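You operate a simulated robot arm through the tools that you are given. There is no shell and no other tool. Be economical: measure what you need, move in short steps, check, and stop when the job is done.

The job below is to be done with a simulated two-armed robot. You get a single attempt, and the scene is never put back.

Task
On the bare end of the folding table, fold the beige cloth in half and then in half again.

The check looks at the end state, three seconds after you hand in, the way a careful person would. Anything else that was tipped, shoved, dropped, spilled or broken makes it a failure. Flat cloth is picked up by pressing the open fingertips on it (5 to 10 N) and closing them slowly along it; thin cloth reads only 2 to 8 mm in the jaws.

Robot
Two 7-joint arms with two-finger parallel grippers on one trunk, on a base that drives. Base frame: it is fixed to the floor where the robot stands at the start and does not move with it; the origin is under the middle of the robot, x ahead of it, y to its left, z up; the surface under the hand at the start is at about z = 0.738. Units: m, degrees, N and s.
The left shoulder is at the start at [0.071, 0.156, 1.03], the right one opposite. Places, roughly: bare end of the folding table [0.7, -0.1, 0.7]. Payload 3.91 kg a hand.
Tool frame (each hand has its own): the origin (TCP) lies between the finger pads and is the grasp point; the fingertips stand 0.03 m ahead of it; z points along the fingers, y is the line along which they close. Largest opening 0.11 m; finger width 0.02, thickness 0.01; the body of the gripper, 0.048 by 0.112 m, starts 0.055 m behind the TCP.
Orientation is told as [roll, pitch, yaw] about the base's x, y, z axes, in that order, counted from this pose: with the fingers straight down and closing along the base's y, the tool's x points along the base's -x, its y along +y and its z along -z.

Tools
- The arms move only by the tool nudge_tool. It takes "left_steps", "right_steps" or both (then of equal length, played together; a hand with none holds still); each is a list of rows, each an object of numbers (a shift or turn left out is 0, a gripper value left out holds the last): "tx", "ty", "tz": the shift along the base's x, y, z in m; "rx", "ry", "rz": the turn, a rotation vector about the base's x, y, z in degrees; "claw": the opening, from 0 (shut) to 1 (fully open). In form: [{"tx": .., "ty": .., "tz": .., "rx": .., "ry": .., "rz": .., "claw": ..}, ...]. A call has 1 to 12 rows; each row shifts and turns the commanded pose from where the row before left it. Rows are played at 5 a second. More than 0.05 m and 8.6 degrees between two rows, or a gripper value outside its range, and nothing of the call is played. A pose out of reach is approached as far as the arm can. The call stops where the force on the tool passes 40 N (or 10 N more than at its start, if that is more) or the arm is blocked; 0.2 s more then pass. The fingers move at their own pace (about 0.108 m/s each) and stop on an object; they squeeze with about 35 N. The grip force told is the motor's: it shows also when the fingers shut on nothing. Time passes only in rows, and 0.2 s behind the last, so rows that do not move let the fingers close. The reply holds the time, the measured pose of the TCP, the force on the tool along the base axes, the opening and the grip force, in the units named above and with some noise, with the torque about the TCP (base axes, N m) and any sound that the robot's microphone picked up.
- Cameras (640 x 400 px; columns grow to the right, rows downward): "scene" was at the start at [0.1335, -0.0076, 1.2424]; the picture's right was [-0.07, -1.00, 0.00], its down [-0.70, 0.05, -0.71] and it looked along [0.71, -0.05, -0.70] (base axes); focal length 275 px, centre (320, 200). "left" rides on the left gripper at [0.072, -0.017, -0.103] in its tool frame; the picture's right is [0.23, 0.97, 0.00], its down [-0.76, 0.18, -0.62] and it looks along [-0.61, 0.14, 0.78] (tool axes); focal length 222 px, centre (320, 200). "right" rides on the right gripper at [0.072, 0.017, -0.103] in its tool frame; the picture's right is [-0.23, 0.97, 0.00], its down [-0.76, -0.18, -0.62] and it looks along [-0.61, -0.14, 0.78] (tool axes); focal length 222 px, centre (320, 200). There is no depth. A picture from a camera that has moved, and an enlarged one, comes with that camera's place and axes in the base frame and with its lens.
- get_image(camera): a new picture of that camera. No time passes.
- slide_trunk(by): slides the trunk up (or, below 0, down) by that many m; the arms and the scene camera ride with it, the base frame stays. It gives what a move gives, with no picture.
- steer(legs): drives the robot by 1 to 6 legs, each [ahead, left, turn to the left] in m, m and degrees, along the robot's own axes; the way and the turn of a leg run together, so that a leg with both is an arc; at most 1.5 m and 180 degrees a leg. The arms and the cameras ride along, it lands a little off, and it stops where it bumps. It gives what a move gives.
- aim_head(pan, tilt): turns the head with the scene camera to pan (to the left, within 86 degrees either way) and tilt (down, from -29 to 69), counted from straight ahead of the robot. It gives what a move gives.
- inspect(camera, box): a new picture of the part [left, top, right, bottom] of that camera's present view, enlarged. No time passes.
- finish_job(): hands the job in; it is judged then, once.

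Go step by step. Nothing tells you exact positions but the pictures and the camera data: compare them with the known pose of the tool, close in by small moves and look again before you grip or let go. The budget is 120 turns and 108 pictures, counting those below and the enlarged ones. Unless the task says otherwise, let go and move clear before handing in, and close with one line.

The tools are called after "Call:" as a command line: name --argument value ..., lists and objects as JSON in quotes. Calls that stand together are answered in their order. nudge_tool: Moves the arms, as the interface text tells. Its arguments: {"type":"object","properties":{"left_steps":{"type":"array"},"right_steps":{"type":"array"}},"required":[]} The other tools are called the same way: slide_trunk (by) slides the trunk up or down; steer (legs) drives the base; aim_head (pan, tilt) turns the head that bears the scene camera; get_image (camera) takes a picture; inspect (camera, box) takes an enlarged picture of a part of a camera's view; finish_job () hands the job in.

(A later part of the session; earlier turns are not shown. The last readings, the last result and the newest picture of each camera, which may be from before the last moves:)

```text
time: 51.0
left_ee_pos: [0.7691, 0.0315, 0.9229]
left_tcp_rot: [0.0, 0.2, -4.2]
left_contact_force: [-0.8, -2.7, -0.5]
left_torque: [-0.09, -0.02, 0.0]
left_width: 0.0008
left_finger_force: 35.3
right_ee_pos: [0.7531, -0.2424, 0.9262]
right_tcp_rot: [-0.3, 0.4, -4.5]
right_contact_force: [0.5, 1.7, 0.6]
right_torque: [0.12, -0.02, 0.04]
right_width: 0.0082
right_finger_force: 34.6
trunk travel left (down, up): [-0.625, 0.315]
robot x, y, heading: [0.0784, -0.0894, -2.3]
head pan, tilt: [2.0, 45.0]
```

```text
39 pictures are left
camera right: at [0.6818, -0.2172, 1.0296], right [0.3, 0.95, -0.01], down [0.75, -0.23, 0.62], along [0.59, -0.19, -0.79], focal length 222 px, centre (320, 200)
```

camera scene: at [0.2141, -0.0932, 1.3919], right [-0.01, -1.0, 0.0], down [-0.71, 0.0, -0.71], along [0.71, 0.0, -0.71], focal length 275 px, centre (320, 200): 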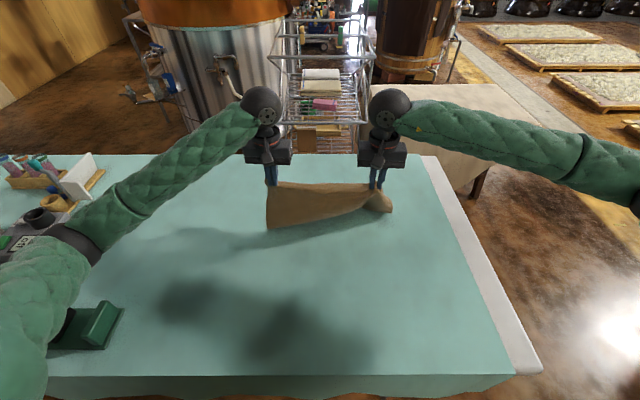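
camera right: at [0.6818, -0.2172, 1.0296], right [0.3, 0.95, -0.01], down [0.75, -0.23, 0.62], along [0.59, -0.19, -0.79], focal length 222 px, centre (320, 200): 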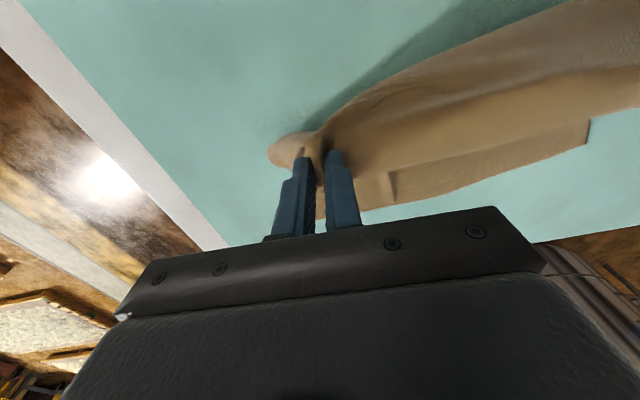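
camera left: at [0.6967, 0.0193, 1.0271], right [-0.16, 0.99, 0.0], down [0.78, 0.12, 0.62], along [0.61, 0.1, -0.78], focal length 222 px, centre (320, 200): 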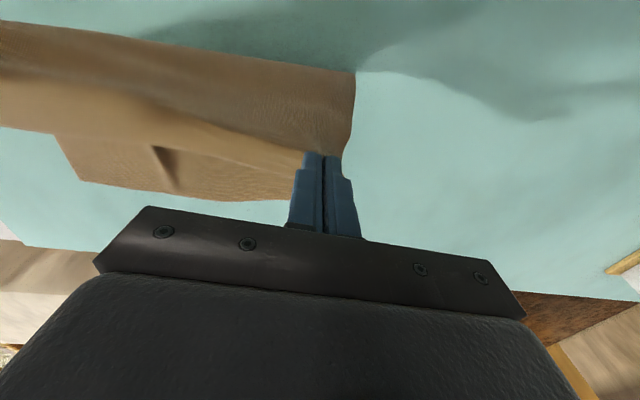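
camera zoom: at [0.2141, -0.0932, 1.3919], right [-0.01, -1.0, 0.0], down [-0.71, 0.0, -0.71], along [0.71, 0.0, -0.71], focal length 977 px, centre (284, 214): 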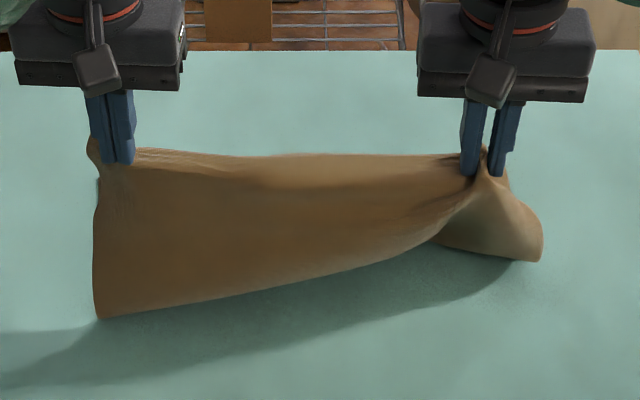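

The left side is good. The right grip holds a gathered ruffle, so I lay the edge down on the target line, release, and then tidy the right corner separately.

Call:
nudge_tool --left_steps '[{"tx": 0.03, "tz": 0.0}, {"tx": 0.035, "tz": -0.012}, {"tx": 0.035, "tz": -0.025}, {"tx": 0.03, "tz": -0.03}, {"tx": 0.02, "tz": -0.03}, {"tx": 0.013, "tz": -0.03}, {"tx": 0.005, "tz": -0.018}]' --right_steps '[{"tx": 0.03, "ty": -0.002, "tz": 0.0}, {"tx": 0.033, "ty": -0.002, "tz": -0.012}, {"tx": 0.033, "ty": -0.002, "tz": -0.025}, {"tx": 0.03, "ty": -0.002, "tz": -0.03}, {"tx": 0.02, "ty": -0.002, "tz": -0.03}, {"tx": 0.013, "ty": -0.002, "tz": -0.03}, {"tx": 0.005, "ty": -0.002, "tz": -0.02}]'

Call:
inspect --camera "scene" --box '[240, 140, 420, 252]'

Call:
get_image --camera "left"

```text
time: 52.6
left_ee_pos: [0.9379, 0.0355, 0.7769]
left_tcp_rot: [0.0, 0.2, -4.1]
left_contact_force: [-0.5, 1.1, -0.3]
left_torque: [0.01, -0.01, -0.02]
left_width: 0.0001
left_finger_force: 35.1
right_ee_pos: [0.9157, -0.2548, 0.7795]
right_tcp_rot: [-0.4, 0.4, -4.5]
right_contact_force: [0.0, 0.5, 0.0]
right_torque: [0.02, 0.0, 0.0]
right_width: 0.008
right_finger_force: 34.9
trunk travel left (down, up): [-0.625, 0.315]
robot x, y, heading: [0.0809, -0.092, -2.4]
head pan, tilt: [2.0, 45.0]
```

```text
3.56 times, centred on (330, 196) of scene
camera zoom: at [0.2135, -0.0932, 1.3921], right [-0.01, -1.0, 0.0], down [-0.71, 0.0, -0.71], along [0.71, 0.0, -0.71], focal length 977 px, centre (284, 214)
```

zoom: 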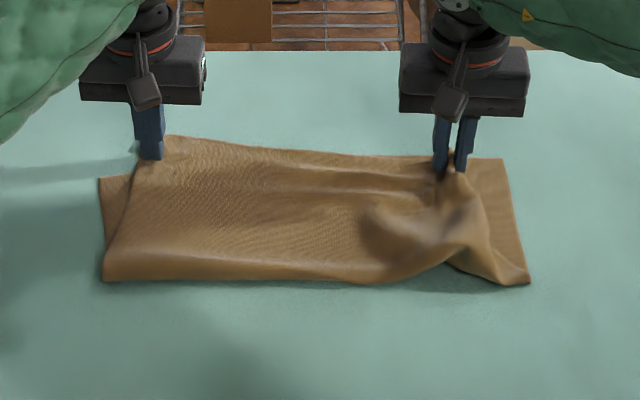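

```text
37 pictures are left
camera left: at [0.865, 0.0223, 0.8802], right [-0.16, 0.99, 0.0], down [0.77, 0.12, 0.62], along [0.61, 0.1, -0.78], focal length 222 px, centre (320, 200)
```

left: 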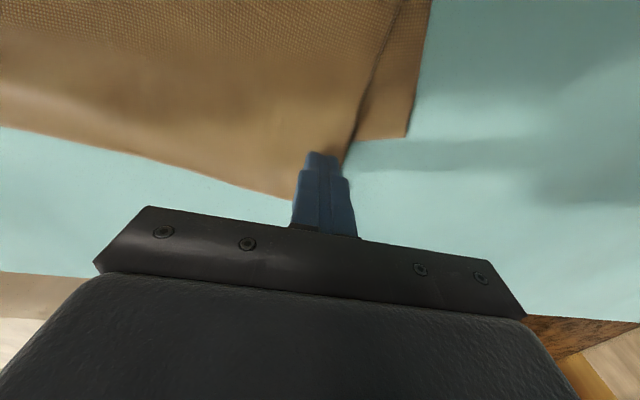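

The left grip slipped out near the end. The crease is now good at x≈0.776, but the lower corner has shifted to x≈0.914, so the top still overhangs by 6 cm. I release both hands, lift, and look before re-gripping.

Call:
nudge_tool --left_steps '[{"claw": 0.1}, {"claw": 0.2}, {"tz": 0.03}, {"tz": 0.04}, {"tz": 0.04}, {"claw": 0.4}]' --right_steps '[{"claw": 0.15}, {"claw": 0.3}, {"tz": 0.03}, {"tz": 0.04}, {"tz": 0.04}, {"claw": 0.4}]'

Call:
inspect --camera "scene" --box '[240, 140, 420, 252]'

Call:
get_image --camera "right"

```text
time: 54.0
left_ee_pos: [0.9377, 0.0343, 0.8883]
left_tcp_rot: [0.1, 0.2, -4.1]
left_contact_force: [-0.3, 0.0, -0.2]
left_torque: [0.0, -0.01, 0.02]
left_width: 0.0439
left_finger_force: 0.0
right_ee_pos: [0.9168, -0.2516, 0.8914]
right_tcp_rot: [-0.2, 0.5, -4.5]
right_contact_force: [0.1, 0.6, 0.1]
right_torque: [0.03, -0.01, 0.02]
right_width: 0.0439
right_finger_force: 0.1
trunk travel left (down, up): [-0.625, 0.315]
robot x, y, heading: [0.0784, -0.0885, -2.4]
head pan, tilt: [2.0, 45.0]
```

```text
3.56 times, centred on (330, 196) of scene
camera zoom: at [0.214, -0.0932, 1.3919], right [-0.01, -1.0, 0.0], down [-0.71, 0.0, -0.71], along [0.71, 0.0, -0.71], focal length 977 px, centre (284, 214)
```

zoom: 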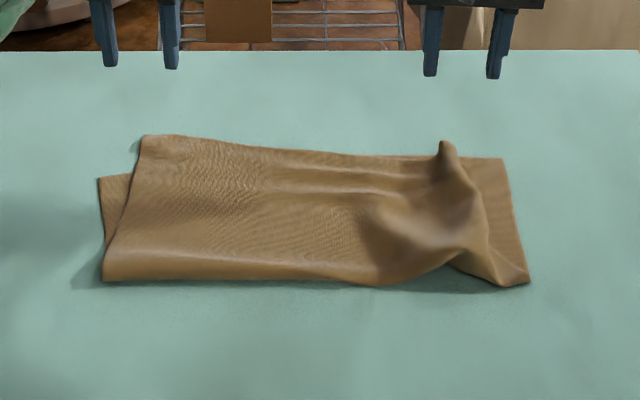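

```text
35 pictures are left
camera right: at [0.8471, -0.2286, 0.9949], right [0.3, 0.95, -0.01], down [0.75, -0.23, 0.62], along [0.59, -0.19, -0.79], focal length 222 px, centre (320, 200)
```

right: 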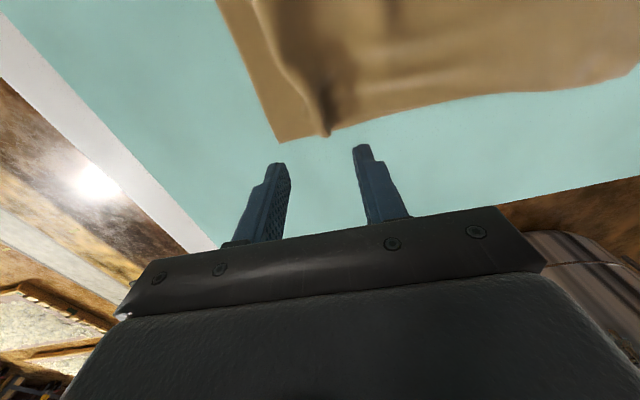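

The lower corners are now at (0.914, 0.085) and (0.936, -0.311). The top-left corner is at about (0.98, 0.05), and the top-right hem stands as a small tail at (0.937, -0.252). I go for both, pressing on the left and straddling the tail on the right.

Call:
nudge_tool --left_steps '[{"tx": 0.011, "ty": -0.008, "tz": -0.04}, {"tx": 0.01, "ty": -0.008, "tz": -0.04}, {"tz": -0.025}, {"tz": -0.0105}, {"tz": -0.002}]' --right_steps '[{"tx": 0.007, "tz": -0.035}, {"tx": 0.006, "tz": -0.035}, {"tz": -0.025}, {"tz": -0.012}, {}]'

Call:
get_image --camera "left"

Call:
get_image --camera "right"

```text
time: 55.2
left_ee_pos: [0.9586, 0.0177, 0.7702]
left_tcp_rot: [0.1, 0.1, -4.1]
left_contact_force: [-0.2, 0.5, 6.9]
left_torque: [0.07, -0.03, 0.02]
left_width: 0.0437
left_finger_force: 0.1
right_ee_pos: [0.9295, -0.2552, 0.7833]
right_tcp_rot: [-0.2, 0.3, -4.4]
right_contact_force: [0.2, 0.1, -0.1]
right_torque: [-0.02, 0.01, 0.04]
right_width: 0.0442
right_finger_force: 0.1
trunk travel left (down, up): [-0.625, 0.315]
robot x, y, heading: [0.0782, -0.0895, -2.0]
head pan, tilt: [2.0, 45.0]
```

```text
34 pictures are left
camera left: at [0.8851, 0.0048, 0.875], right [-0.16, 0.99, 0.0], down [0.77, 0.12, 0.62], along [0.61, 0.1, -0.78], focal length 222 px, centre (320, 200)
```

left: 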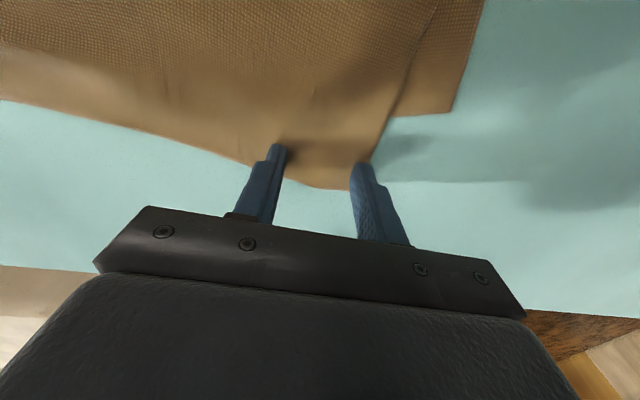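

```text
33 pictures are left
camera right: at [0.8577, -0.2311, 0.8867], right [0.3, 0.95, -0.01], down [0.75, -0.23, 0.62], along [0.59, -0.19, -0.78], focal length 222 px, centre (320, 200)
```

right: 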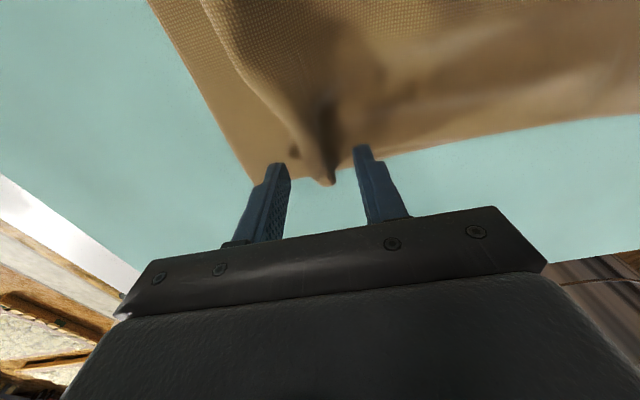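

The tail sits between the right fingers. The left hand needs 1.2 cm more inward and slightly deeper, and then I close both slowly.

Call:
nudge_tool --left_steps '[{"tz": 0.008}, {"tx": -0.006, "ty": -0.012}, {"tz": -0.0085}, {"claw": 0.35}, {"claw": 0.3}, {"claw": 0.25}, {"claw": 0.2}, {"claw": 0.15}, {"claw": 0.1}, {"claw": 0.05}, {"claw": 0.0}, {}]' --right_steps '[{}, {}, {"tz": -0.002}, {"claw": 0.35}, {"claw": 0.3}, {"claw": 0.25}, {"claw": 0.2}, {"claw": 0.15}, {"claw": 0.1}, {"claw": 0.05}, {"claw": 0.0}, {}]'

Call:
nudge_tool --left_steps '[{}, {"tz": 0.02}, {"tz": 0.02}]' --right_steps '[{}, {"tz": 0.02, "ty": -0.01}, {"tz": 0.02, "ty": -0.01}]'

Call:
get_image --camera "left"

Call:
get_image --camera "right"

```text
time: 57.8
left_ee_pos: [0.9512, 0.0052, 0.7719]
left_tcp_rot: [0.0, 0.1, -4.2]
left_contact_force: [-1.8, -13.3, 10.4]
left_torque: [-0.39, -0.01, -0.03]
left_width: 0.0023
left_finger_force: 34.9
right_ee_pos: [0.928, -0.2547, 0.7811]
right_tcp_rot: [-0.2, 0.3, -4.5]
right_contact_force: [1.2, 8.7, -1.2]
right_torque: [0.26, -0.02, -0.01]
right_width: 0.0025
right_finger_force: 34.8
trunk travel left (down, up): [-0.625, 0.315]
robot x, y, heading: [0.0814, -0.0871, -2.1]
head pan, tilt: [2.0, 45.0]
```

```text
time: 58.6
left_ee_pos: [0.9498, 0.0013, 0.8084]
left_tcp_rot: [-0.4, 0.1, -4.7]
left_contact_force: [-2.3, -25.7, 1.2]
left_torque: [-0.79, 0.08, -0.09]
left_width: 0.0024
left_finger_force: 35.1
right_ee_pos: [0.9275, -0.2659, 0.8198]
right_tcp_rot: [0.3, 0.3, -4.0]
right_contact_force: [2.8, 25.2, -1.5]
right_torque: [0.81, -0.1, -0.05]
right_width: 0.0023
right_finger_force: 35.5
trunk travel left (down, up): [-0.625, 0.315]
robot x, y, heading: [0.085, -0.0876, -2.6]
head pan, tilt: [2.0, 45.0]
stopped in row 3 (left hand): the force on the tool passed its limit at 44 N (the readings are from after the stop); the commanded pose is now the measured one
```

```text
32 pictures are left
camera left: at [0.8771, -0.0098, 0.9123], right [-0.15, 0.99, -0.01], down [0.77, 0.12, 0.62], along [0.61, 0.09, -0.78], focal length 222 px, centre (320, 200)
```

left: 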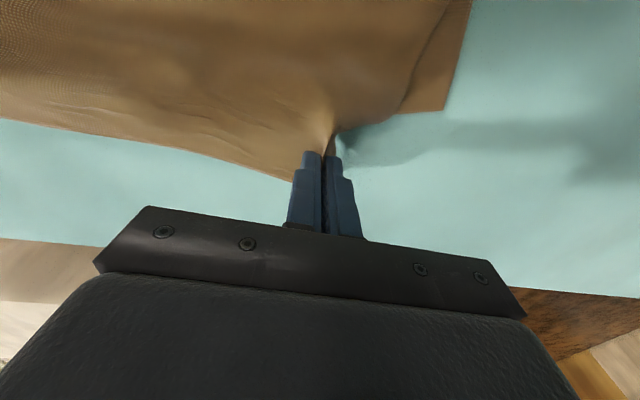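

```text
31 pictures are left
camera right: at [0.8563, -0.244, 0.9227], right [0.3, 0.96, 0.0], down [0.75, -0.23, 0.62], along [0.59, -0.18, -0.79], focal length 222 px, centre (320, 200)
```

right: 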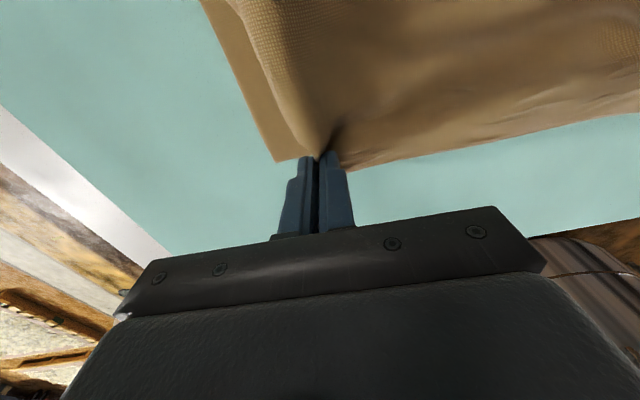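

Both corners are held with the edge taut between them. I shift the pair 2 cm left to square it with the lower layer and swing it up and back over x≈0.73, at a lower height this time to avoid dragging the lower layer.

Call:
nudge_tool --left_steps '[{"tx": -0.02, "ty": 0.0, "tz": 0.03}, {"tx": -0.035, "ty": 0.003, "tz": 0.025}, {"tx": -0.035, "ty": 0.003, "tz": 0.02}, {"tx": -0.035, "ty": 0.003, "tz": 0.01}, {"tx": -0.035, "ty": 0.003, "tz": 0.007}, {"tx": -0.035, "ty": 0.003, "tz": 0.0}, {"tx": -0.035, "ty": 0.003}, {}]' --right_steps '[{"tx": -0.02, "ty": 0.004, "tz": 0.03}, {"tx": -0.028, "ty": 0.003, "tz": 0.02}, {"tx": -0.029, "ty": 0.003, "tz": 0.015}, {"tx": -0.029, "ty": 0.003, "tz": 0.01}, {"tx": -0.029, "ty": 0.003, "tz": 0.005}, {"tx": -0.029, "ty": 0.003, "tz": 0.0}, {"tx": -0.029, "ty": 0.003}, {}]'

Call:
inspect --camera "scene" --box '[240, 140, 420, 252]'

Call:
get_image --camera "left"

```text
time: 60.4
left_ee_pos: [0.7207, 0.0221, 0.9]
left_tcp_rot: [-0.3, 0.1, -4.4]
left_contact_force: [1.1, -27.8, -0.3]
left_torque: [-0.85, -0.03, 0.01]
left_width: 0.0024
left_finger_force: 35.2
right_ee_pos: [0.7339, -0.2485, 0.9001]
right_tcp_rot: [0.0, 0.2, -4.2]
right_contact_force: [-0.9, 27.7, 0.1]
right_torque: [0.88, 0.04, -0.01]
right_width: 0.0025
right_finger_force: 35.2
trunk travel left (down, up): [-0.625, 0.315]
robot x, y, heading: [0.0779, -0.0881, -2.4]
head pan, tilt: [2.0, 45.0]
```

```text
3.56 times, centred on (330, 196) of scene
camera zoom: at [0.2141, -0.0931, 1.3919], right [0.0, -1.0, 0.0], down [-0.71, 0.0, -0.71], along [0.71, 0.0, -0.71], focal length 977 px, centre (284, 214)
```

zoom: 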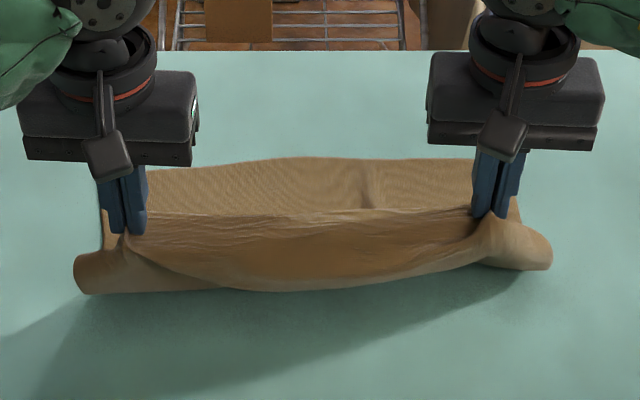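

```text
29 pictures are left
camera left: at [0.6467, 0.01, 1.0027], right [-0.15, 0.99, 0.0], down [0.77, 0.12, 0.62], along [0.61, 0.09, -0.78], focal length 222 px, centre (320, 200)
```

left: 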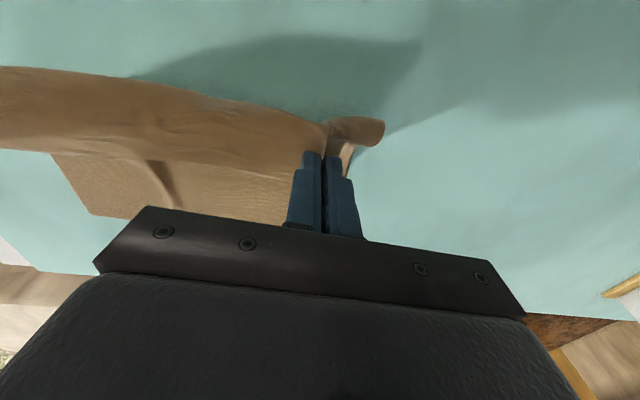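

Symmetric now, and the lower layer stayed in place (far edge ≈0.92–0.94). I relax the tension slightly and lay the edge down to match it.

Call:
nudge_tool --left_steps '[{"ty": -0.004, "tx": 0.03, "tz": 0.0}, {"tx": 0.035, "tz": -0.01}, {"tx": 0.035, "tz": -0.02}, {"tx": 0.03, "tz": -0.027}, {"tx": 0.022, "tz": -0.027}, {"tx": 0.014, "tz": -0.024}, {"tx": 0.006, "tz": -0.015}]' --right_steps '[{"ty": 0.004, "tx": 0.03, "tz": 0.0}, {"tx": 0.035, "tz": -0.01}, {"tx": 0.035, "tz": -0.02}, {"tx": 0.03, "tz": -0.027}, {"tx": 0.022, "tz": -0.027}, {"tx": 0.014, "tz": -0.024}, {"tx": 0.006, "tz": -0.015}]'

Call:
inspect --camera "scene" --box '[240, 140, 420, 252]'

Call:
get_image --camera "left"

```text
time: 62.0
left_ee_pos: [0.8928, 0.0191, 0.7776]
left_tcp_rot: [-0.2, 0.0, -4.4]
left_contact_force: [0.4, -7.3, 0.0]
left_torque: [-0.24, -0.03, 0.02]
left_width: 0.0024
left_finger_force: 35.0
right_ee_pos: [0.9076, -0.241, 0.7769]
right_tcp_rot: [0.1, 0.3, -4.2]
right_contact_force: [-1.5, 8.1, 1.4]
right_torque: [0.26, 0.04, -0.01]
right_width: 0.0026
right_finger_force: 35.0
trunk travel left (down, up): [-0.625, 0.315]
robot x, y, heading: [0.0801, -0.0881, -2.2]
head pan, tilt: [2.0, 45.0]
```

```text
3.56 times, centred on (330, 196) of scene
camera zoom: at [0.2131, -0.093, 1.3922], right [0.0, -1.0, 0.0], down [-0.71, 0.0, -0.71], along [0.71, 0.0, -0.71], focal length 977 px, centre (284, 214)
```

zoom: 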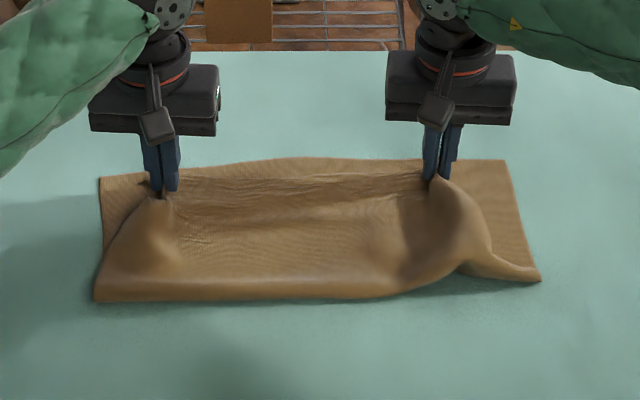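

```text
27 pictures are left
camera left: at [0.8193, 0.0078, 0.8816], right [-0.15, 0.99, 0.0], down [0.77, 0.12, 0.62], along [0.61, 0.09, -0.78], focal length 222 px, centre (320, 200)
```

left: 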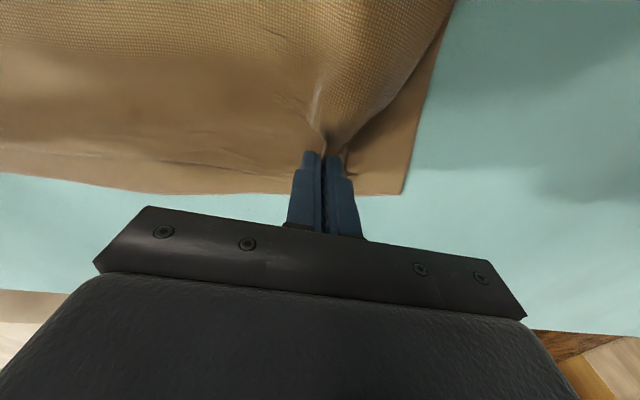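

Crease is at ≈0.76 and the top edge falls about 1–2 cm short of the lower one. I advance it slightly, release, lift, and check.

Call:
nudge_tool --left_steps '[{"tx": 0.006}, {"tx": 0.006, "tz": -0.003}, {"claw": 0.08}, {"claw": 0.2}, {"claw": 0.25, "tz": 0.02}, {"tz": 0.04}, {"tz": 0.04}, {"tx": 0.04, "tz": 0.02}]' --right_steps '[{"tx": 0.008}, {"tx": 0.008, "tz": -0.003}, {"claw": 0.08}, {"claw": 0.2}, {"claw": 0.25, "tz": 0.02}, {"tz": 0.04}, {"tz": 0.04}, {"tx": 0.02, "tz": 0.02}]'

Call:
inspect --camera "scene" --box '[240, 140, 420, 252]'

```text
time: 63.8
left_ee_pos: [0.9461, 0.0186, 0.892]
left_tcp_rot: [-0.2, 0.2, -4.3]
left_contact_force: [0.3, 0.0, -0.7]
left_torque: [-0.03, 0.03, 0.0]
left_width: 0.0277
left_finger_force: 0.1
right_ee_pos: [0.9444, -0.2428, 0.8927]
right_tcp_rot: [0.1, 0.4, -4.1]
right_contact_force: [0.5, -0.2, -0.7]
right_torque: [0.04, 0.02, -0.04]
right_width: 0.0274
right_finger_force: 0.1
trunk travel left (down, up): [-0.625, 0.315]
robot x, y, heading: [0.0787, -0.0892, -2.5]
head pan, tilt: [2.0, 45.0]
```

```text
3.56 times, centred on (330, 196) of scene
camera zoom: at [0.215, -0.0936, 1.3916], right [0.0, -1.0, 0.0], down [-0.71, 0.0, -0.71], along [0.71, 0.0, -0.71], focal length 977 px, centre (284, 214)
```

zoom: 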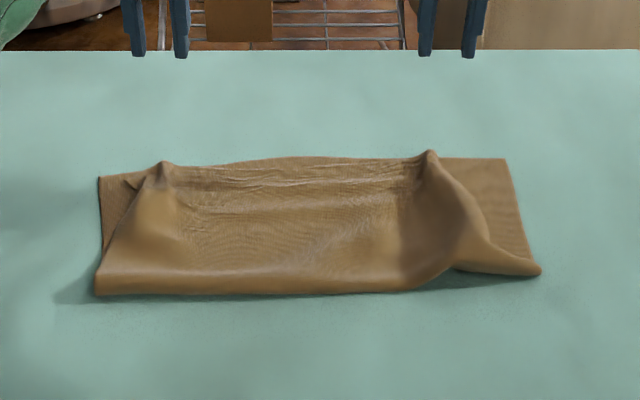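

The half fold is aligned now; only the two top corners are gathered inward. I take a close look at the corners with the hand cameras.

Call:
inspect --camera "right" --box '[160, 0, 480, 200]'

Call:
inspect --camera "left" --box '[160, 0, 480, 200]'

```text
2.00 times, centred on (320, 100) of right
camera zoom: at [0.8735, -0.2189, 0.9974], right [0.3, 0.95, 0.0], down [0.75, -0.23, 0.62], along [0.59, -0.18, -0.79], focal length 444 px, centre (320, 400)
```

zoom: 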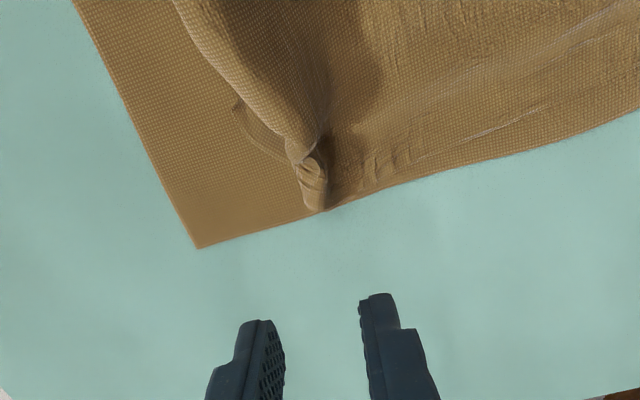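

```text
2.00 times, centred on (320, 100) of left
camera zoom: at [0.873, 0.0059, 0.9966], right [-0.15, 0.99, 0.0], down [0.78, 0.12, 0.62], along [0.61, 0.09, -0.78], focal length 444 px, centre (320, 400)
```

zoom: 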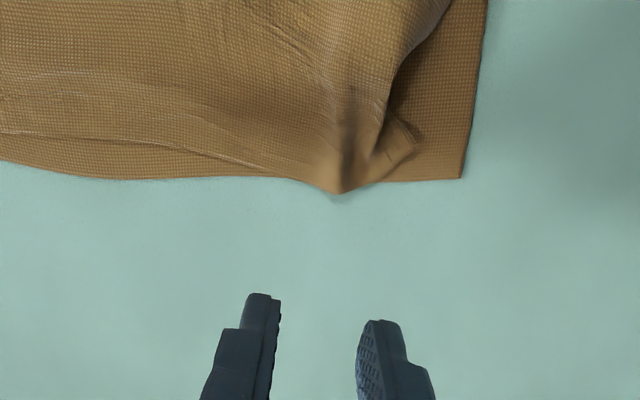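

The left corner is nearly open, and the right one has a small flap tucked in. Both will end up inside the second fold, and the outline is square. For the second fold I use the right hand at the middle of the right edge (x≈0.86, y≈-0.315), with fingers closing along x. I retract the left hand and yaw the right hand by -90° at height.

Call:
nudge_tool --left_steps '[{"tz": 0.03}, {"tx": -0.03, "ty": 0.02, "tz": 0.03}, {"tx": -0.035, "ty": 0.03, "tz": 0.015}, {"tx": -0.035, "ty": 0.03, "tz": 0.015}, {"tx": -0.035, "ty": 0.03, "tz": 0.01}, {"tx": -0.035, "ty": 0.02}, {}, {}, {}, {}, {}]' --right_steps '[{"tz": 0.03, "rz": -8.0}, {"tz": 0.02, "rz": -8.0, "tx": -0.01, "ty": -0.015}, {"tx": -0.01, "ty": -0.013, "tz": 0.01, "rz": -8.0}, {"tx": -0.01, "ty": -0.013, "rz": -8.0}, {"tx": -0.01, "ty": -0.013, "rz": -8.0}, {"tx": -0.01, "ty": -0.013, "rz": -8.0}, {"tx": -0.01, "ty": -0.013, "rz": -8.0}, {"tx": -0.01, "ty": -0.013, "rz": -8.0}, {"tx": -0.01, "ty": -0.013, "rz": -8.0}, {"tx": -0.005, "ty": -0.005, "rz": -8.0}, {"rz": -6.0}]'

Call:
get_image --camera "scene"

```text
time: 66.2
left_ee_pos: [0.7739, 0.1468, 0.9956]
left_tcp_rot: [-0.2, 0.2, -4.4]
left_contact_force: [-0.3, -0.2, 0.5]
left_torque: [0.01, -0.02, -0.03]
left_width: 0.0279
left_finger_force: 0.1
right_ee_pos: [0.8578, -0.3545, 0.9529]
right_tcp_rot: [0.0, 0.2, -90.4]
right_contact_force: [-0.6, 0.2, 0.4]
right_torque: [0.02, 0.03, -0.01]
right_width: 0.0277
right_finger_force: 0.0
trunk travel left (down, up): [-0.625, 0.315]
robot x, y, heading: [0.0819, -0.0874, -2.3]
head pan, tilt: [2.0, 45.0]
```

```text
23 pictures are left
camera scene: at [0.2131, -0.0932, 1.3921], right [-0.01, -1.0, 0.0], down [-0.71, 0.0, -0.71], along [0.71, 0.0, -0.71], focal length 275 px, centre (320, 200)
```

scene: 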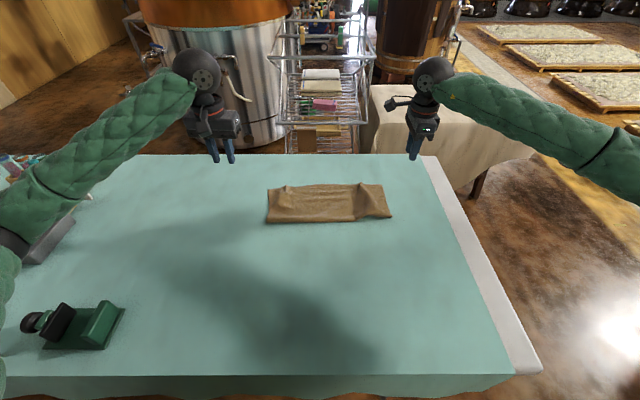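

The yaw worked. I tilt the right hand 30° (fingers pointing toward the fold) and bring it over the middle of the right edge, just above the cloth.

Call:
nudge_tool --right_steps '[{"rx": 7.5, "tz": -0.02, "claw": 0.4}, {"rx": 7.5, "ty": 0.012, "tz": -0.035}, {"rx": 7.5, "ty": 0.012, "tz": -0.035}, {"rx": 7.5, "tx": 0.004, "ty": 0.012, "tz": -0.035}, {"ty": 0.012, "tz": -0.028}]'

Call:
get_image --camera "right"

Call:
inspect --camera "scene" --box '[240, 140, 440, 265]'

```text
time: 67.4
left_ee_pos: [0.7745, 0.148, 0.9956]
left_tcp_rot: [-0.2, 0.1, -4.5]
left_contact_force: [0.6, 0.5, 0.0]
left_torque: [0.0, 0.01, -0.01]
left_width: 0.0276
left_finger_force: 0.1
right_ee_pos: [0.8612, -0.304, 0.8003]
right_tcp_rot: [-0.1, 30.3, -90.2]
right_contact_force: [-0.2, -0.2, -0.4]
right_torque: [-0.02, -0.01, -0.02]
right_width: 0.044
right_finger_force: 0.0
trunk travel left (down, up): [-0.625, 0.315]
robot x, y, heading: [0.0804, -0.0904, -2.3]
head pan, tilt: [2.0, 45.0]
```

```text
22 pictures are left
camera right: at [0.8783, -0.2939, 0.9265], right [0.97, -0.2, -0.12], down [-0.18, -0.97, 0.15], along [-0.14, -0.13, -0.98], focal length 222 px, centre (320, 200)
```

right: 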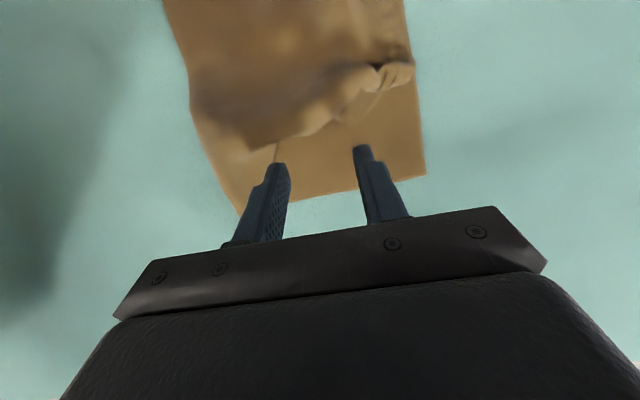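

```text
3.20 times, centred on (340, 202) of scene
camera zoom: at [0.2134, -0.0927, 1.3921], right [-0.01, -1.0, 0.0], down [-0.71, 0.0, -0.71], along [0.71, 0.0, -0.71], focal length 879 px, centre (256, 192)
```

zoom: 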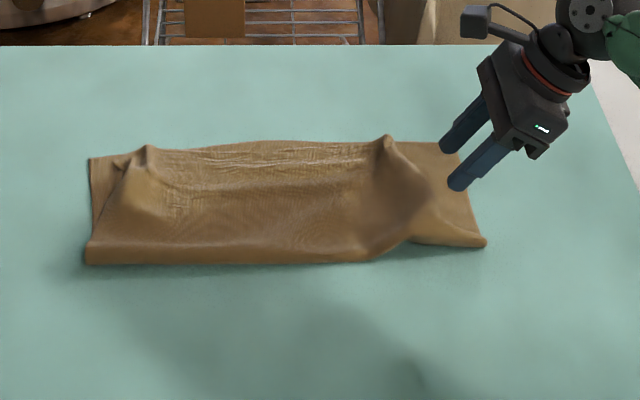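

A clear view: the right edge runs from (0.778, -0.317) to (0.938, -0.314), with the fingertips about 2 cm inside its middle. I press down and close.

Call:
nudge_tool --right_steps '[{"tz": -0.015}, {"tz": -0.01}, {"tz": -0.004}]'

```text
time: 68.2
left_ee_pos: [0.7738, 0.1474, 0.9963]
left_tcp_rot: [-0.1, 0.1, -4.3]
left_contact_force: [0.6, -0.4, -0.1]
left_torque: [-0.02, -0.01, 0.01]
left_width: 0.0274
left_finger_force: 0.0
right_ee_pos: [0.862, -0.3053, 0.7727]
right_tcp_rot: [0.0, 30.3, -90.2]
right_contact_force: [-1.5, -1.0, 7.8]
right_torque: [0.03, 0.05, 0.02]
right_width: 0.044
right_finger_force: 0.1
trunk travel left (down, up): [-0.625, 0.315]
robot x, y, heading: [0.0813, -0.0895, -2.3]
head pan, tilt: [2.0, 45.0]
```

The press is 7.8 N, just right. I close slowly.

Call:
nudge_tool --right_steps '[{"claw": 0.36}, {"claw": 0.32}, {"claw": 0.28}, {"claw": 0.24}, {"claw": 0.2}, {"claw": 0.16}, {"claw": 0.12}, {"claw": 0.08}, {"claw": 0.04}, {"claw": 0.0}, {}, {}]'

Call:
nudge_tool --right_steps '[{"tz": 0.015}, {"tz": 0.02, "ty": 0.01}, {"tz": 0.025, "ty": 0.015}]'

Call:
inspect --camera "scene" --box '[240, 140, 440, 265]'

```text
time: 70.8
left_ee_pos: [0.7727, 0.1476, 0.9968]
left_tcp_rot: [-0.2, -0.1, -4.5]
left_contact_force: [-1.1, -0.1, 0.1]
left_torque: [0.01, 0.01, -0.01]
left_width: 0.0275
left_finger_force: 0.0
right_ee_pos: [0.8612, -0.3062, 0.773]
right_tcp_rot: [0.0, 30.2, -90.1]
right_contact_force: [-2.2, 0.7, 15.7]
right_torque: [0.11, 0.07, 0.04]
right_width: 0.0025
right_finger_force: 34.9
trunk travel left (down, up): [-0.625, 0.315]
robot x, y, heading: [0.0792, -0.0891, -2.3]
head pan, tilt: [2.0, 45.0]
```

```text
time: 71.6
left_ee_pos: [0.7739, 0.1481, 0.9942]
left_tcp_rot: [-0.3, 0.1, -4.4]
left_contact_force: [-1.0, 0.3, -0.3]
left_torque: [0.0, -0.01, -0.02]
left_width: 0.0274
left_finger_force: 0.0
right_ee_pos: [0.8618, -0.2812, 0.8319]
right_tcp_rot: [-0.2, 30.1, -90.4]
right_contact_force: [-1.1, -0.6, 0.1]
right_torque: [0.01, 0.01, -0.03]
right_width: 0.0023
right_finger_force: 34.6
trunk travel left (down, up): [-0.625, 0.315]
robot x, y, heading: [0.0771, -0.0908, -2.2]
head pan, tilt: [2.0, 45.0]
```

```text
3.20 times, centred on (340, 202) of scene
camera zoom: at [0.2131, -0.0925, 1.392], right [-0.01, -1.0, 0.0], down [-0.71, 0.0, -0.71], along [0.71, 0.0, -0.71], focal length 879 px, centre (256, 192)
```

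zoom: 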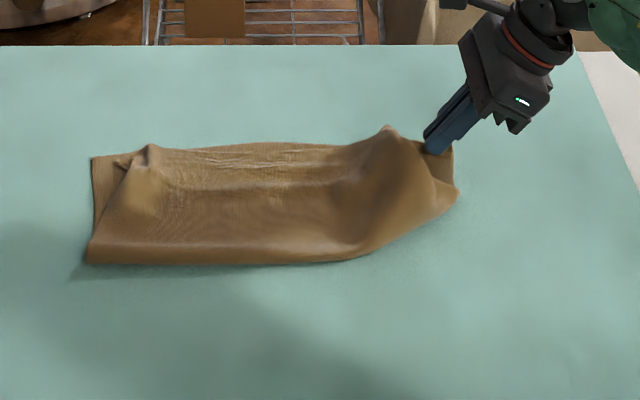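

Held firmly. I clear the left hand away and carry the edge over in an arc to the left while rolling the hand from +30° toward -40°, stopping short of the table to look.

Call:
nudge_tool --left_steps '[{"tz": 0.02, "ty": 0.02}, {"tx": -0.015, "ty": 0.03, "tz": 0.01}, {"tx": -0.015, "ty": 0.03, "tz": 0.01}, {"tx": -0.015, "ty": 0.03, "tz": 0.01}, {"tx": -0.015, "ty": 0.03}, {}, {}, {}, {}]' --right_steps '[{"ty": 0.025, "tz": 0.035, "rx": -5}, {"ty": 0.03, "tz": 0.03, "rx": -6}, {"ty": 0.035, "tz": 0.02, "rx": -7}, {"ty": 0.04, "tz": 0.005, "rx": -7}, {"ty": 0.04, "rx": -7}, {"ty": 0.04, "tz": -0.005, "rx": -7}, {"ty": 0.04, "tz": -0.02, "rx": -7}, {"ty": 0.035, "tz": -0.027, "rx": -7}, {"ty": 0.02, "tz": -0.02, "rx": -7}]'

Call:
inspect --camera "scene" --box '[200, 130, 440, 280]'

Call:
get_image --camera "right"

```text
time: 73.6
left_ee_pos: [0.7164, 0.2871, 1.0438]
left_tcp_rot: [-0.3, 0.1, -4.4]
left_contact_force: [-0.2, -0.9, -0.6]
left_torque: [0.02, -0.01, -0.01]
left_width: 0.0277
left_finger_force: 0.1
right_ee_pos: [0.8615, 0.0254, 0.8472]
right_tcp_rot: [0.2, -29.9, -90.3]
right_contact_force: [-0.1, -0.6, -0.3]
right_torque: [-0.01, -0.01, 0.05]
right_width: 0.0023
right_finger_force: 34.5
trunk travel left (down, up): [-0.625, 0.315]
robot x, y, heading: [0.0799, -0.0874, -2.2]
head pan, tilt: [2.0, 45.0]
```

```text
2.67 times, centred on (320, 205) of scene
camera zoom: at [0.2132, -0.0913, 1.3921], right [-0.01, -1.0, 0.0], down [-0.71, 0.0, -0.71], along [0.71, 0.0, -0.71], focal length 733 px, centre (320, 187)
```

zoom: 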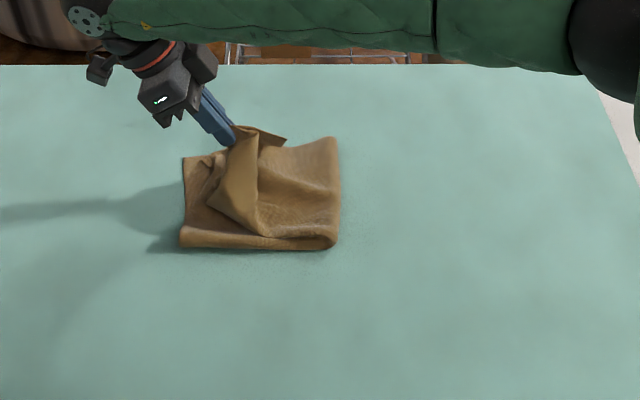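

```text
18 pictures are left
camera right: at [0.8789, 0.1404, 0.901], right [0.97, -0.2, 0.12], down [-0.18, -0.35, 0.92], along [-0.14, -0.92, -0.38], focal length 222 px, centre (320, 200)
```

right: 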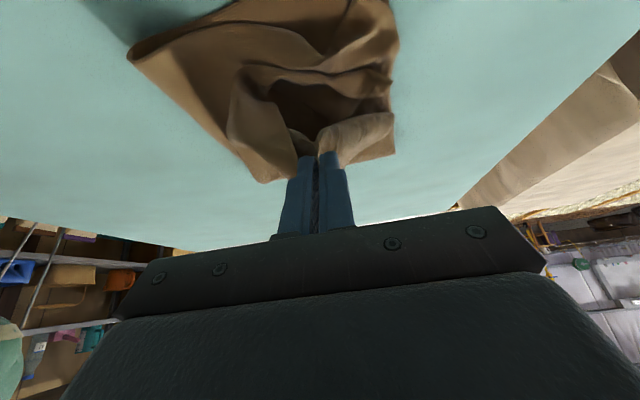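

The fold line sits at y≈-0.11, nearly perfect. The two corners droop a bit; I lay the edge down first and deal with them after.

Call:
nudge_tool --right_steps '[{"ty": 0.025, "tz": -0.015, "rx": -5}, {"ty": 0.02, "tz": -0.02, "rx": -5}, {"ty": 0.01, "tz": -0.02}, {"ty": -0.004, "tz": -0.008}]'

Call:
inspect --camera "scene" --box '[220, 140, 380, 240]'

```text
time: 74.6
left_ee_pos: [0.7162, 0.287, 1.045]
left_tcp_rot: [-0.2, 0.1, -4.4]
left_contact_force: [-1.1, 0.4, 0.4]
left_torque: [0.02, 0.03, -0.03]
left_width: 0.0275
left_finger_force: 0.1
right_ee_pos: [0.8618, 0.0738, 0.7841]
right_tcp_rot: [0.2, -39.8, -90.3]
right_contact_force: [0.7, 0.2, 0.6]
right_torque: [-0.01, -0.02, 0.01]
right_width: 0.0025
right_finger_force: 35.2
trunk travel left (down, up): [-0.625, 0.315]
robot x, y, heading: [0.08, -0.087, -2.3]
head pan, tilt: [2.0, 45.0]
```

```text
4.00 times, centred on (300, 190) of scene
camera zoom: at [0.2131, -0.0927, 1.3921], right [0.0, -1.0, 0.0], down [-0.71, 0.0, -0.71], along [0.71, 0.0, -0.71], focal length 1099 px, centre (400, 240)
```

zoom: 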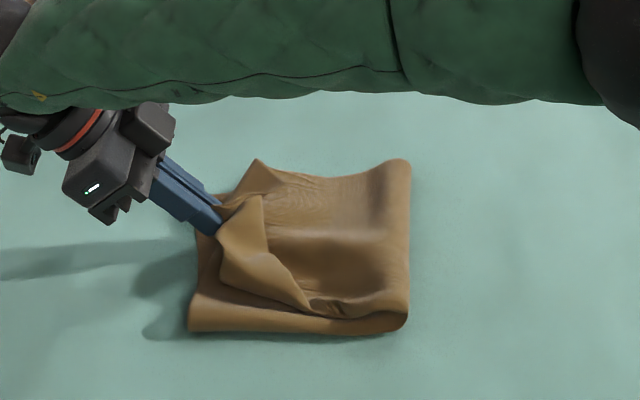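

The edge is on target. I release and withdraw the right hand along its own axis, then look from above.

Call:
nudge_tool --right_steps '[{"claw": 0.06}, {"claw": 0.12}, {"claw": 0.15, "ty": 0.013, "tz": 0.016}, {"ty": 0.02, "tz": 0.025}, {"ty": 0.02, "tz": 0.04}, {"ty": -0.02, "tz": 0.04, "rx": 8}, {"ty": -0.03, "tz": 0.02, "rx": 8}, {"ty": -0.03, "rx": 8}, {"ty": -0.03, "rx": 8}, {"ty": -0.03, "rx": 8}, {"ty": -0.03, "rx": 8}, {"ty": -0.03, "rx": 8}]'

Call:
get_image --camera "right"

Call:
inspect --camera "scene" --box '[220, 140, 380, 240]'

```text
time: 77.2
left_ee_pos: [0.7163, 0.2858, 1.0452]
left_tcp_rot: [-0.1, 0.1, -4.3]
left_contact_force: [1.0, -0.7, 0.4]
left_torque: [0.02, 0.02, 0.01]
left_width: 0.0274
left_finger_force: 0.1
right_ee_pos: [0.8599, -0.0701, 0.929]
right_tcp_rot: [0.0, 16.4, -90.2]
right_contact_force: [-0.3, 0.4, 0.3]
right_torque: [0.04, 0.01, -0.02]
right_width: 0.0168
right_finger_force: 0.0
trunk travel left (down, up): [-0.625, 0.315]
robot x, y, heading: [0.077, -0.0861, -2.2]
head pan, tilt: [2.0, 45.0]
```

```text
16 pictures are left
camera right: at [0.8761, -0.0304, 1.0483], right [0.97, -0.22, -0.06], down [-0.18, -0.91, 0.38], along [-0.14, -0.36, -0.92], focal length 222 px, centre (320, 200)
```

right: 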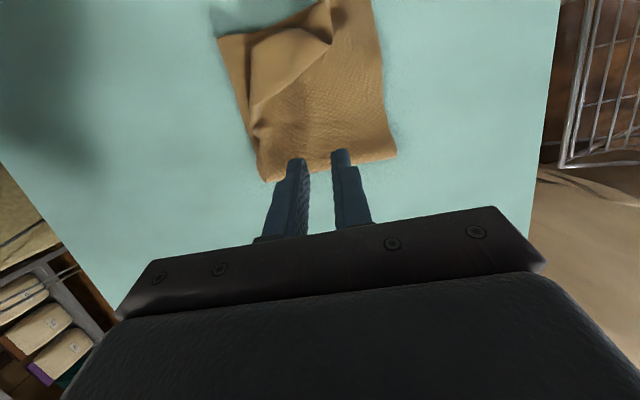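

```text
4.00 times, centred on (300, 190) of scene
camera zoom: at [0.213, -0.0945, 1.3922], right [0.0, -1.0, 0.0], down [-0.71, 0.0, -0.71], along [0.71, 0.0, -0.71], focal length 1099 px, centre (400, 240)
```

zoom: 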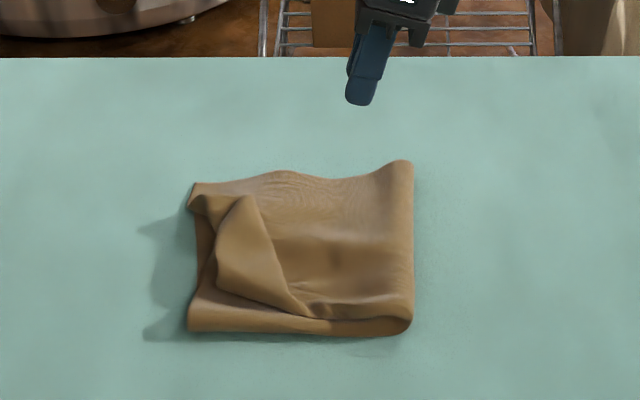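

Very good: just the near-left corner of the top is turned inward as a triangular flap, with its tip at about (0.772, -0.02). I flip it outward (+y) with the tilted right fingers as a spatula.

Call:
nudge_tool --right_steps '[{"tx": -0.019, "ty": -0.005, "tz": -0.03, "rx": 7, "claw": 0.68}, {"tx": -0.019, "ty": -0.005, "tz": -0.035, "rx": 7}, {"ty": -0.002, "tz": -0.035, "rx": 6}, {"tz": -0.025}, {"tz": -0.018}]'

Call:
get_image --camera "right"

```text
time: 78.4
left_ee_pos: [0.7162, 0.2868, 1.0453]
left_tcp_rot: [-0.3, 0.1, -4.4]
left_contact_force: [-0.2, 0.3, 0.3]
left_torque: [-0.02, -0.01, -0.02]
left_width: 0.0278
left_finger_force: 0.1
right_ee_pos: [0.8246, -0.0865, 0.784]
right_tcp_rot: [-0.3, 36.3, -90.3]
right_contact_force: [0.7, 0.5, -0.5]
right_torque: [0.02, 0.01, 0.03]
right_width: 0.0749
right_finger_force: 0.0
trunk travel left (down, up): [-0.625, 0.315]
robot x, y, heading: [0.0801, -0.0893, -2.3]
head pan, tilt: [2.0, 45.0]
```

```text
14 pictures are left
camera right: at [0.8409, -0.0872, 0.9095], right [0.97, -0.19, -0.14], down [-0.18, -0.98, 0.05], along [-0.14, -0.03, -0.99], focal length 222 px, centre (320, 200)
```

right: 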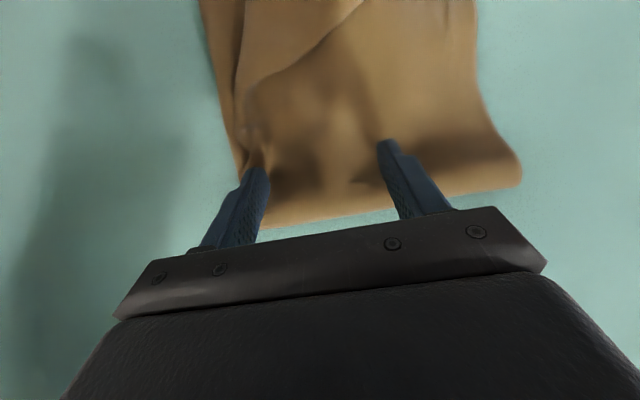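

The left finger lines up with the flap tip. I lower a touch and sweep in +y.

Call:
nudge_tool --right_steps '[{"tx": 0.004, "tz": -0.004}, {"ty": 0.01}, {"ty": 0.01}, {"ty": 0.01}, {"ty": 0.01}, {"ty": 0.01}, {"ty": 0.01}, {"ty": 0.01}]'

Call:
get_image --camera "right"

```text
time: 80.2
left_ee_pos: [0.7159, 0.2863, 1.0435]
left_tcp_rot: [-0.3, 0.1, -4.3]
left_contact_force: [-0.6, -0.1, 0.3]
left_torque: [-0.03, -0.03, 0.01]
left_width: 0.0274
left_finger_force: 0.0
right_ee_pos: [0.8282, -0.0153, 0.7789]
right_tcp_rot: [-0.2, 36.2, -90.3]
right_contact_force: [0.1, -0.4, -0.4]
right_torque: [-0.01, 0.02, 0.03]
right_width: 0.0745
right_finger_force: 0.1
trunk travel left (down, up): [-0.625, 0.315]
robot x, y, heading: [0.0771, -0.0894, -2.4]
head pan, tilt: [2.0, 45.0]
```

```text
13 pictures are left
camera right: at [0.8445, -0.0165, 0.9062], right [0.97, -0.19, -0.14], down [-0.18, -0.98, 0.05], along [-0.14, -0.03, -0.99], focal length 222 px, centre (320, 200)
```

right: 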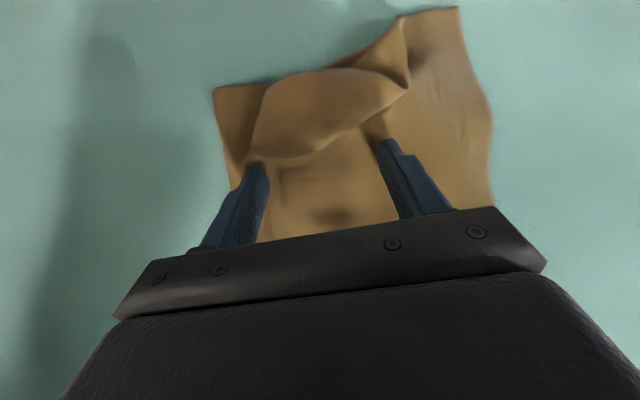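

It works: the flap is rolling outward. I keep sweeping.

Call:
nudge_tool --right_steps '[{"ty": 0.01}, {"ty": 0.01}, {"ty": 0.01}, {"ty": 0.01}, {"ty": 0.01}, {"ty": 0.01}]'

Call:
get_image --camera "right"

```text
time: 81.6
left_ee_pos: [0.7151, 0.2864, 1.0447]
left_tcp_rot: [-0.3, 0.3, -4.5]
left_contact_force: [1.0, 0.3, 0.5]
left_torque: [0.03, 0.01, 0.0]
left_width: 0.0276
left_finger_force: 0.0
right_ee_pos: [0.8304, 0.0456, 0.778]
right_tcp_rot: [-0.1, 36.3, -90.3]
right_contact_force: [0.0, -0.2, 0.4]
right_torque: [0.01, 0.01, -0.01]
right_width: 0.0745
right_finger_force: 0.0
trunk travel left (down, up): [-0.625, 0.315]
robot x, y, heading: [0.0815, -0.0899, -2.2]
head pan, tilt: [2.0, 45.0]
```

```text
12 pictures are left
camera right: at [0.8455, 0.044, 0.9054], right [0.97, -0.19, -0.14], down [-0.18, -0.98, 0.05], along [-0.14, -0.03, -0.99], focal length 222 px, centre (320, 200)
```

right: 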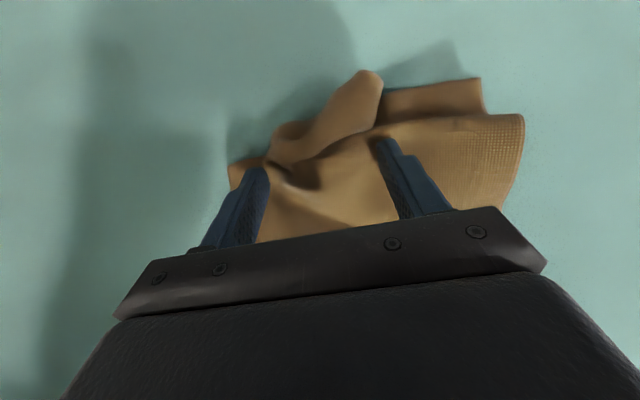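

The flap has nearly tipped over the edge. I give one more short push with a slight lift, then raise the hand and look.

Call:
nudge_tool --right_steps '[{"ty": 0.01, "tz": 0.003}, {"ty": 0.012, "tz": 0.006}, {"ty": 0.012, "tz": 0.012}, {"tz": 0.03}, {"tz": 0.04}, {"ty": -0.03, "tz": 0.035}, {"ty": -0.04}, {"ty": -0.045}]'

Call:
inspect --camera "scene" --box '[220, 140, 380, 240]'

```text
time: 83.4
left_ee_pos: [0.7164, 0.2852, 1.0461]
left_tcp_rot: [-0.2, 0.1, -4.4]
left_contact_force: [-0.2, 0.5, -0.4]
left_torque: [0.01, -0.01, -0.03]
left_width: 0.0276
left_finger_force: 0.0
right_ee_pos: [0.8273, -0.0372, 0.9082]
right_tcp_rot: [-0.1, 36.3, -90.1]
right_contact_force: [0.1, 0.8, -0.2]
right_torque: [-0.01, 0.03, 0.02]
right_width: 0.075
right_finger_force: 0.0
trunk travel left (down, up): [-0.625, 0.315]
robot x, y, heading: [0.0816, -0.0914, -2.3]
head pan, tilt: [2.0, 45.0]
```

```text
4.00 times, centred on (300, 190) of scene
camera zoom: at [0.2125, -0.0941, 1.3922], right [0.0, -1.0, 0.0], down [-0.71, 0.0, -0.71], along [0.71, 0.0, -0.71], focal length 1099 px, centre (400, 240)
```

zoom: 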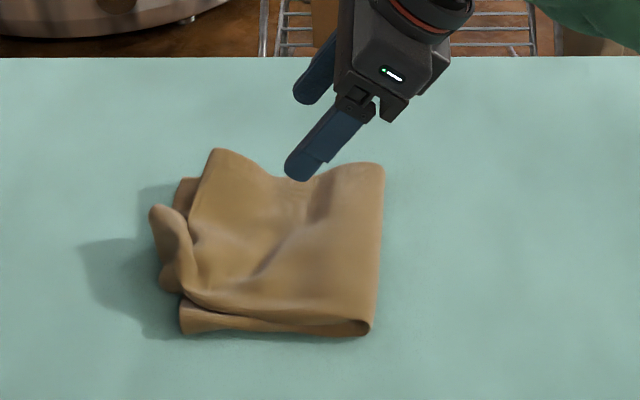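

The flap has opened, but the top now overhangs the left edge by about 3 cm with a curled tail near (0.84, 0.10). I park the right hand away and bring the left hand over the tail to pinch it and set it back.

Call:
nudge_tool --left_steps '[{"tx": 0.0177, "ty": -0.0266, "tz": -0.0264, "claw": 0.45}, {"tx": 0.0177, "ty": -0.0266, "tz": -0.0264}, {"tx": 0.0177, "ty": -0.0266, "tz": -0.0264}, {"tx": 0.0177, "ty": -0.0266, "tz": -0.0264}, {"tx": 0.0177, "ty": -0.0266, "tz": -0.0264}, {"tx": 0.0177, "ty": -0.0266, "tz": -0.0264}, {"tx": 0.0177, "ty": -0.0266, "tz": -0.0264}]' --right_steps '[{"ty": -0.04, "tz": 0.02}, {"ty": -0.045}, {"ty": -0.045, "rx": -8}, {"ty": -0.045, "rx": -8}, {"ty": -0.045, "rx": -8}, {"ty": -0.04, "rx": -8}, {}]'

Call:
get_image --camera "left"

```text
time: 85.0
left_ee_pos: [0.8383, 0.1003, 0.8568]
left_tcp_rot: [-0.2, 0.1, -4.3]
left_contact_force: [0.1, 0.5, 0.4]
left_torque: [0.03, 0.04, 0.01]
left_width: 0.0496
left_finger_force: 0.1
right_ee_pos: [0.8271, -0.294, 0.9257]
right_tcp_rot: [-0.2, 4.2, -90.2]
right_contact_force: [0.5, -0.3, 0.7]
right_torque: [0.01, -0.03, -0.01]
right_width: 0.075
right_finger_force: 0.1
trunk travel left (down, up): [-0.625, 0.315]
robot x, y, heading: [0.0795, -0.0857, -2.0]
head pan, tilt: [2.0, 45.0]
```

```text
10 pictures are left
camera left: at [0.7656, 0.0894, 0.9613], right [-0.15, 0.99, 0.0], down [0.77, 0.12, 0.62], along [0.61, 0.09, -0.78], focal length 222 px, centre (320, 200)
```

left: 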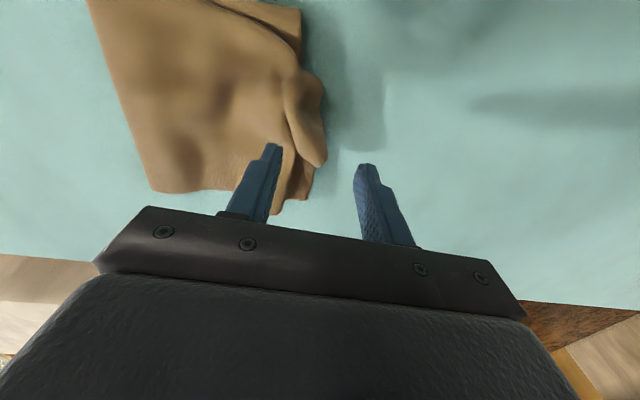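

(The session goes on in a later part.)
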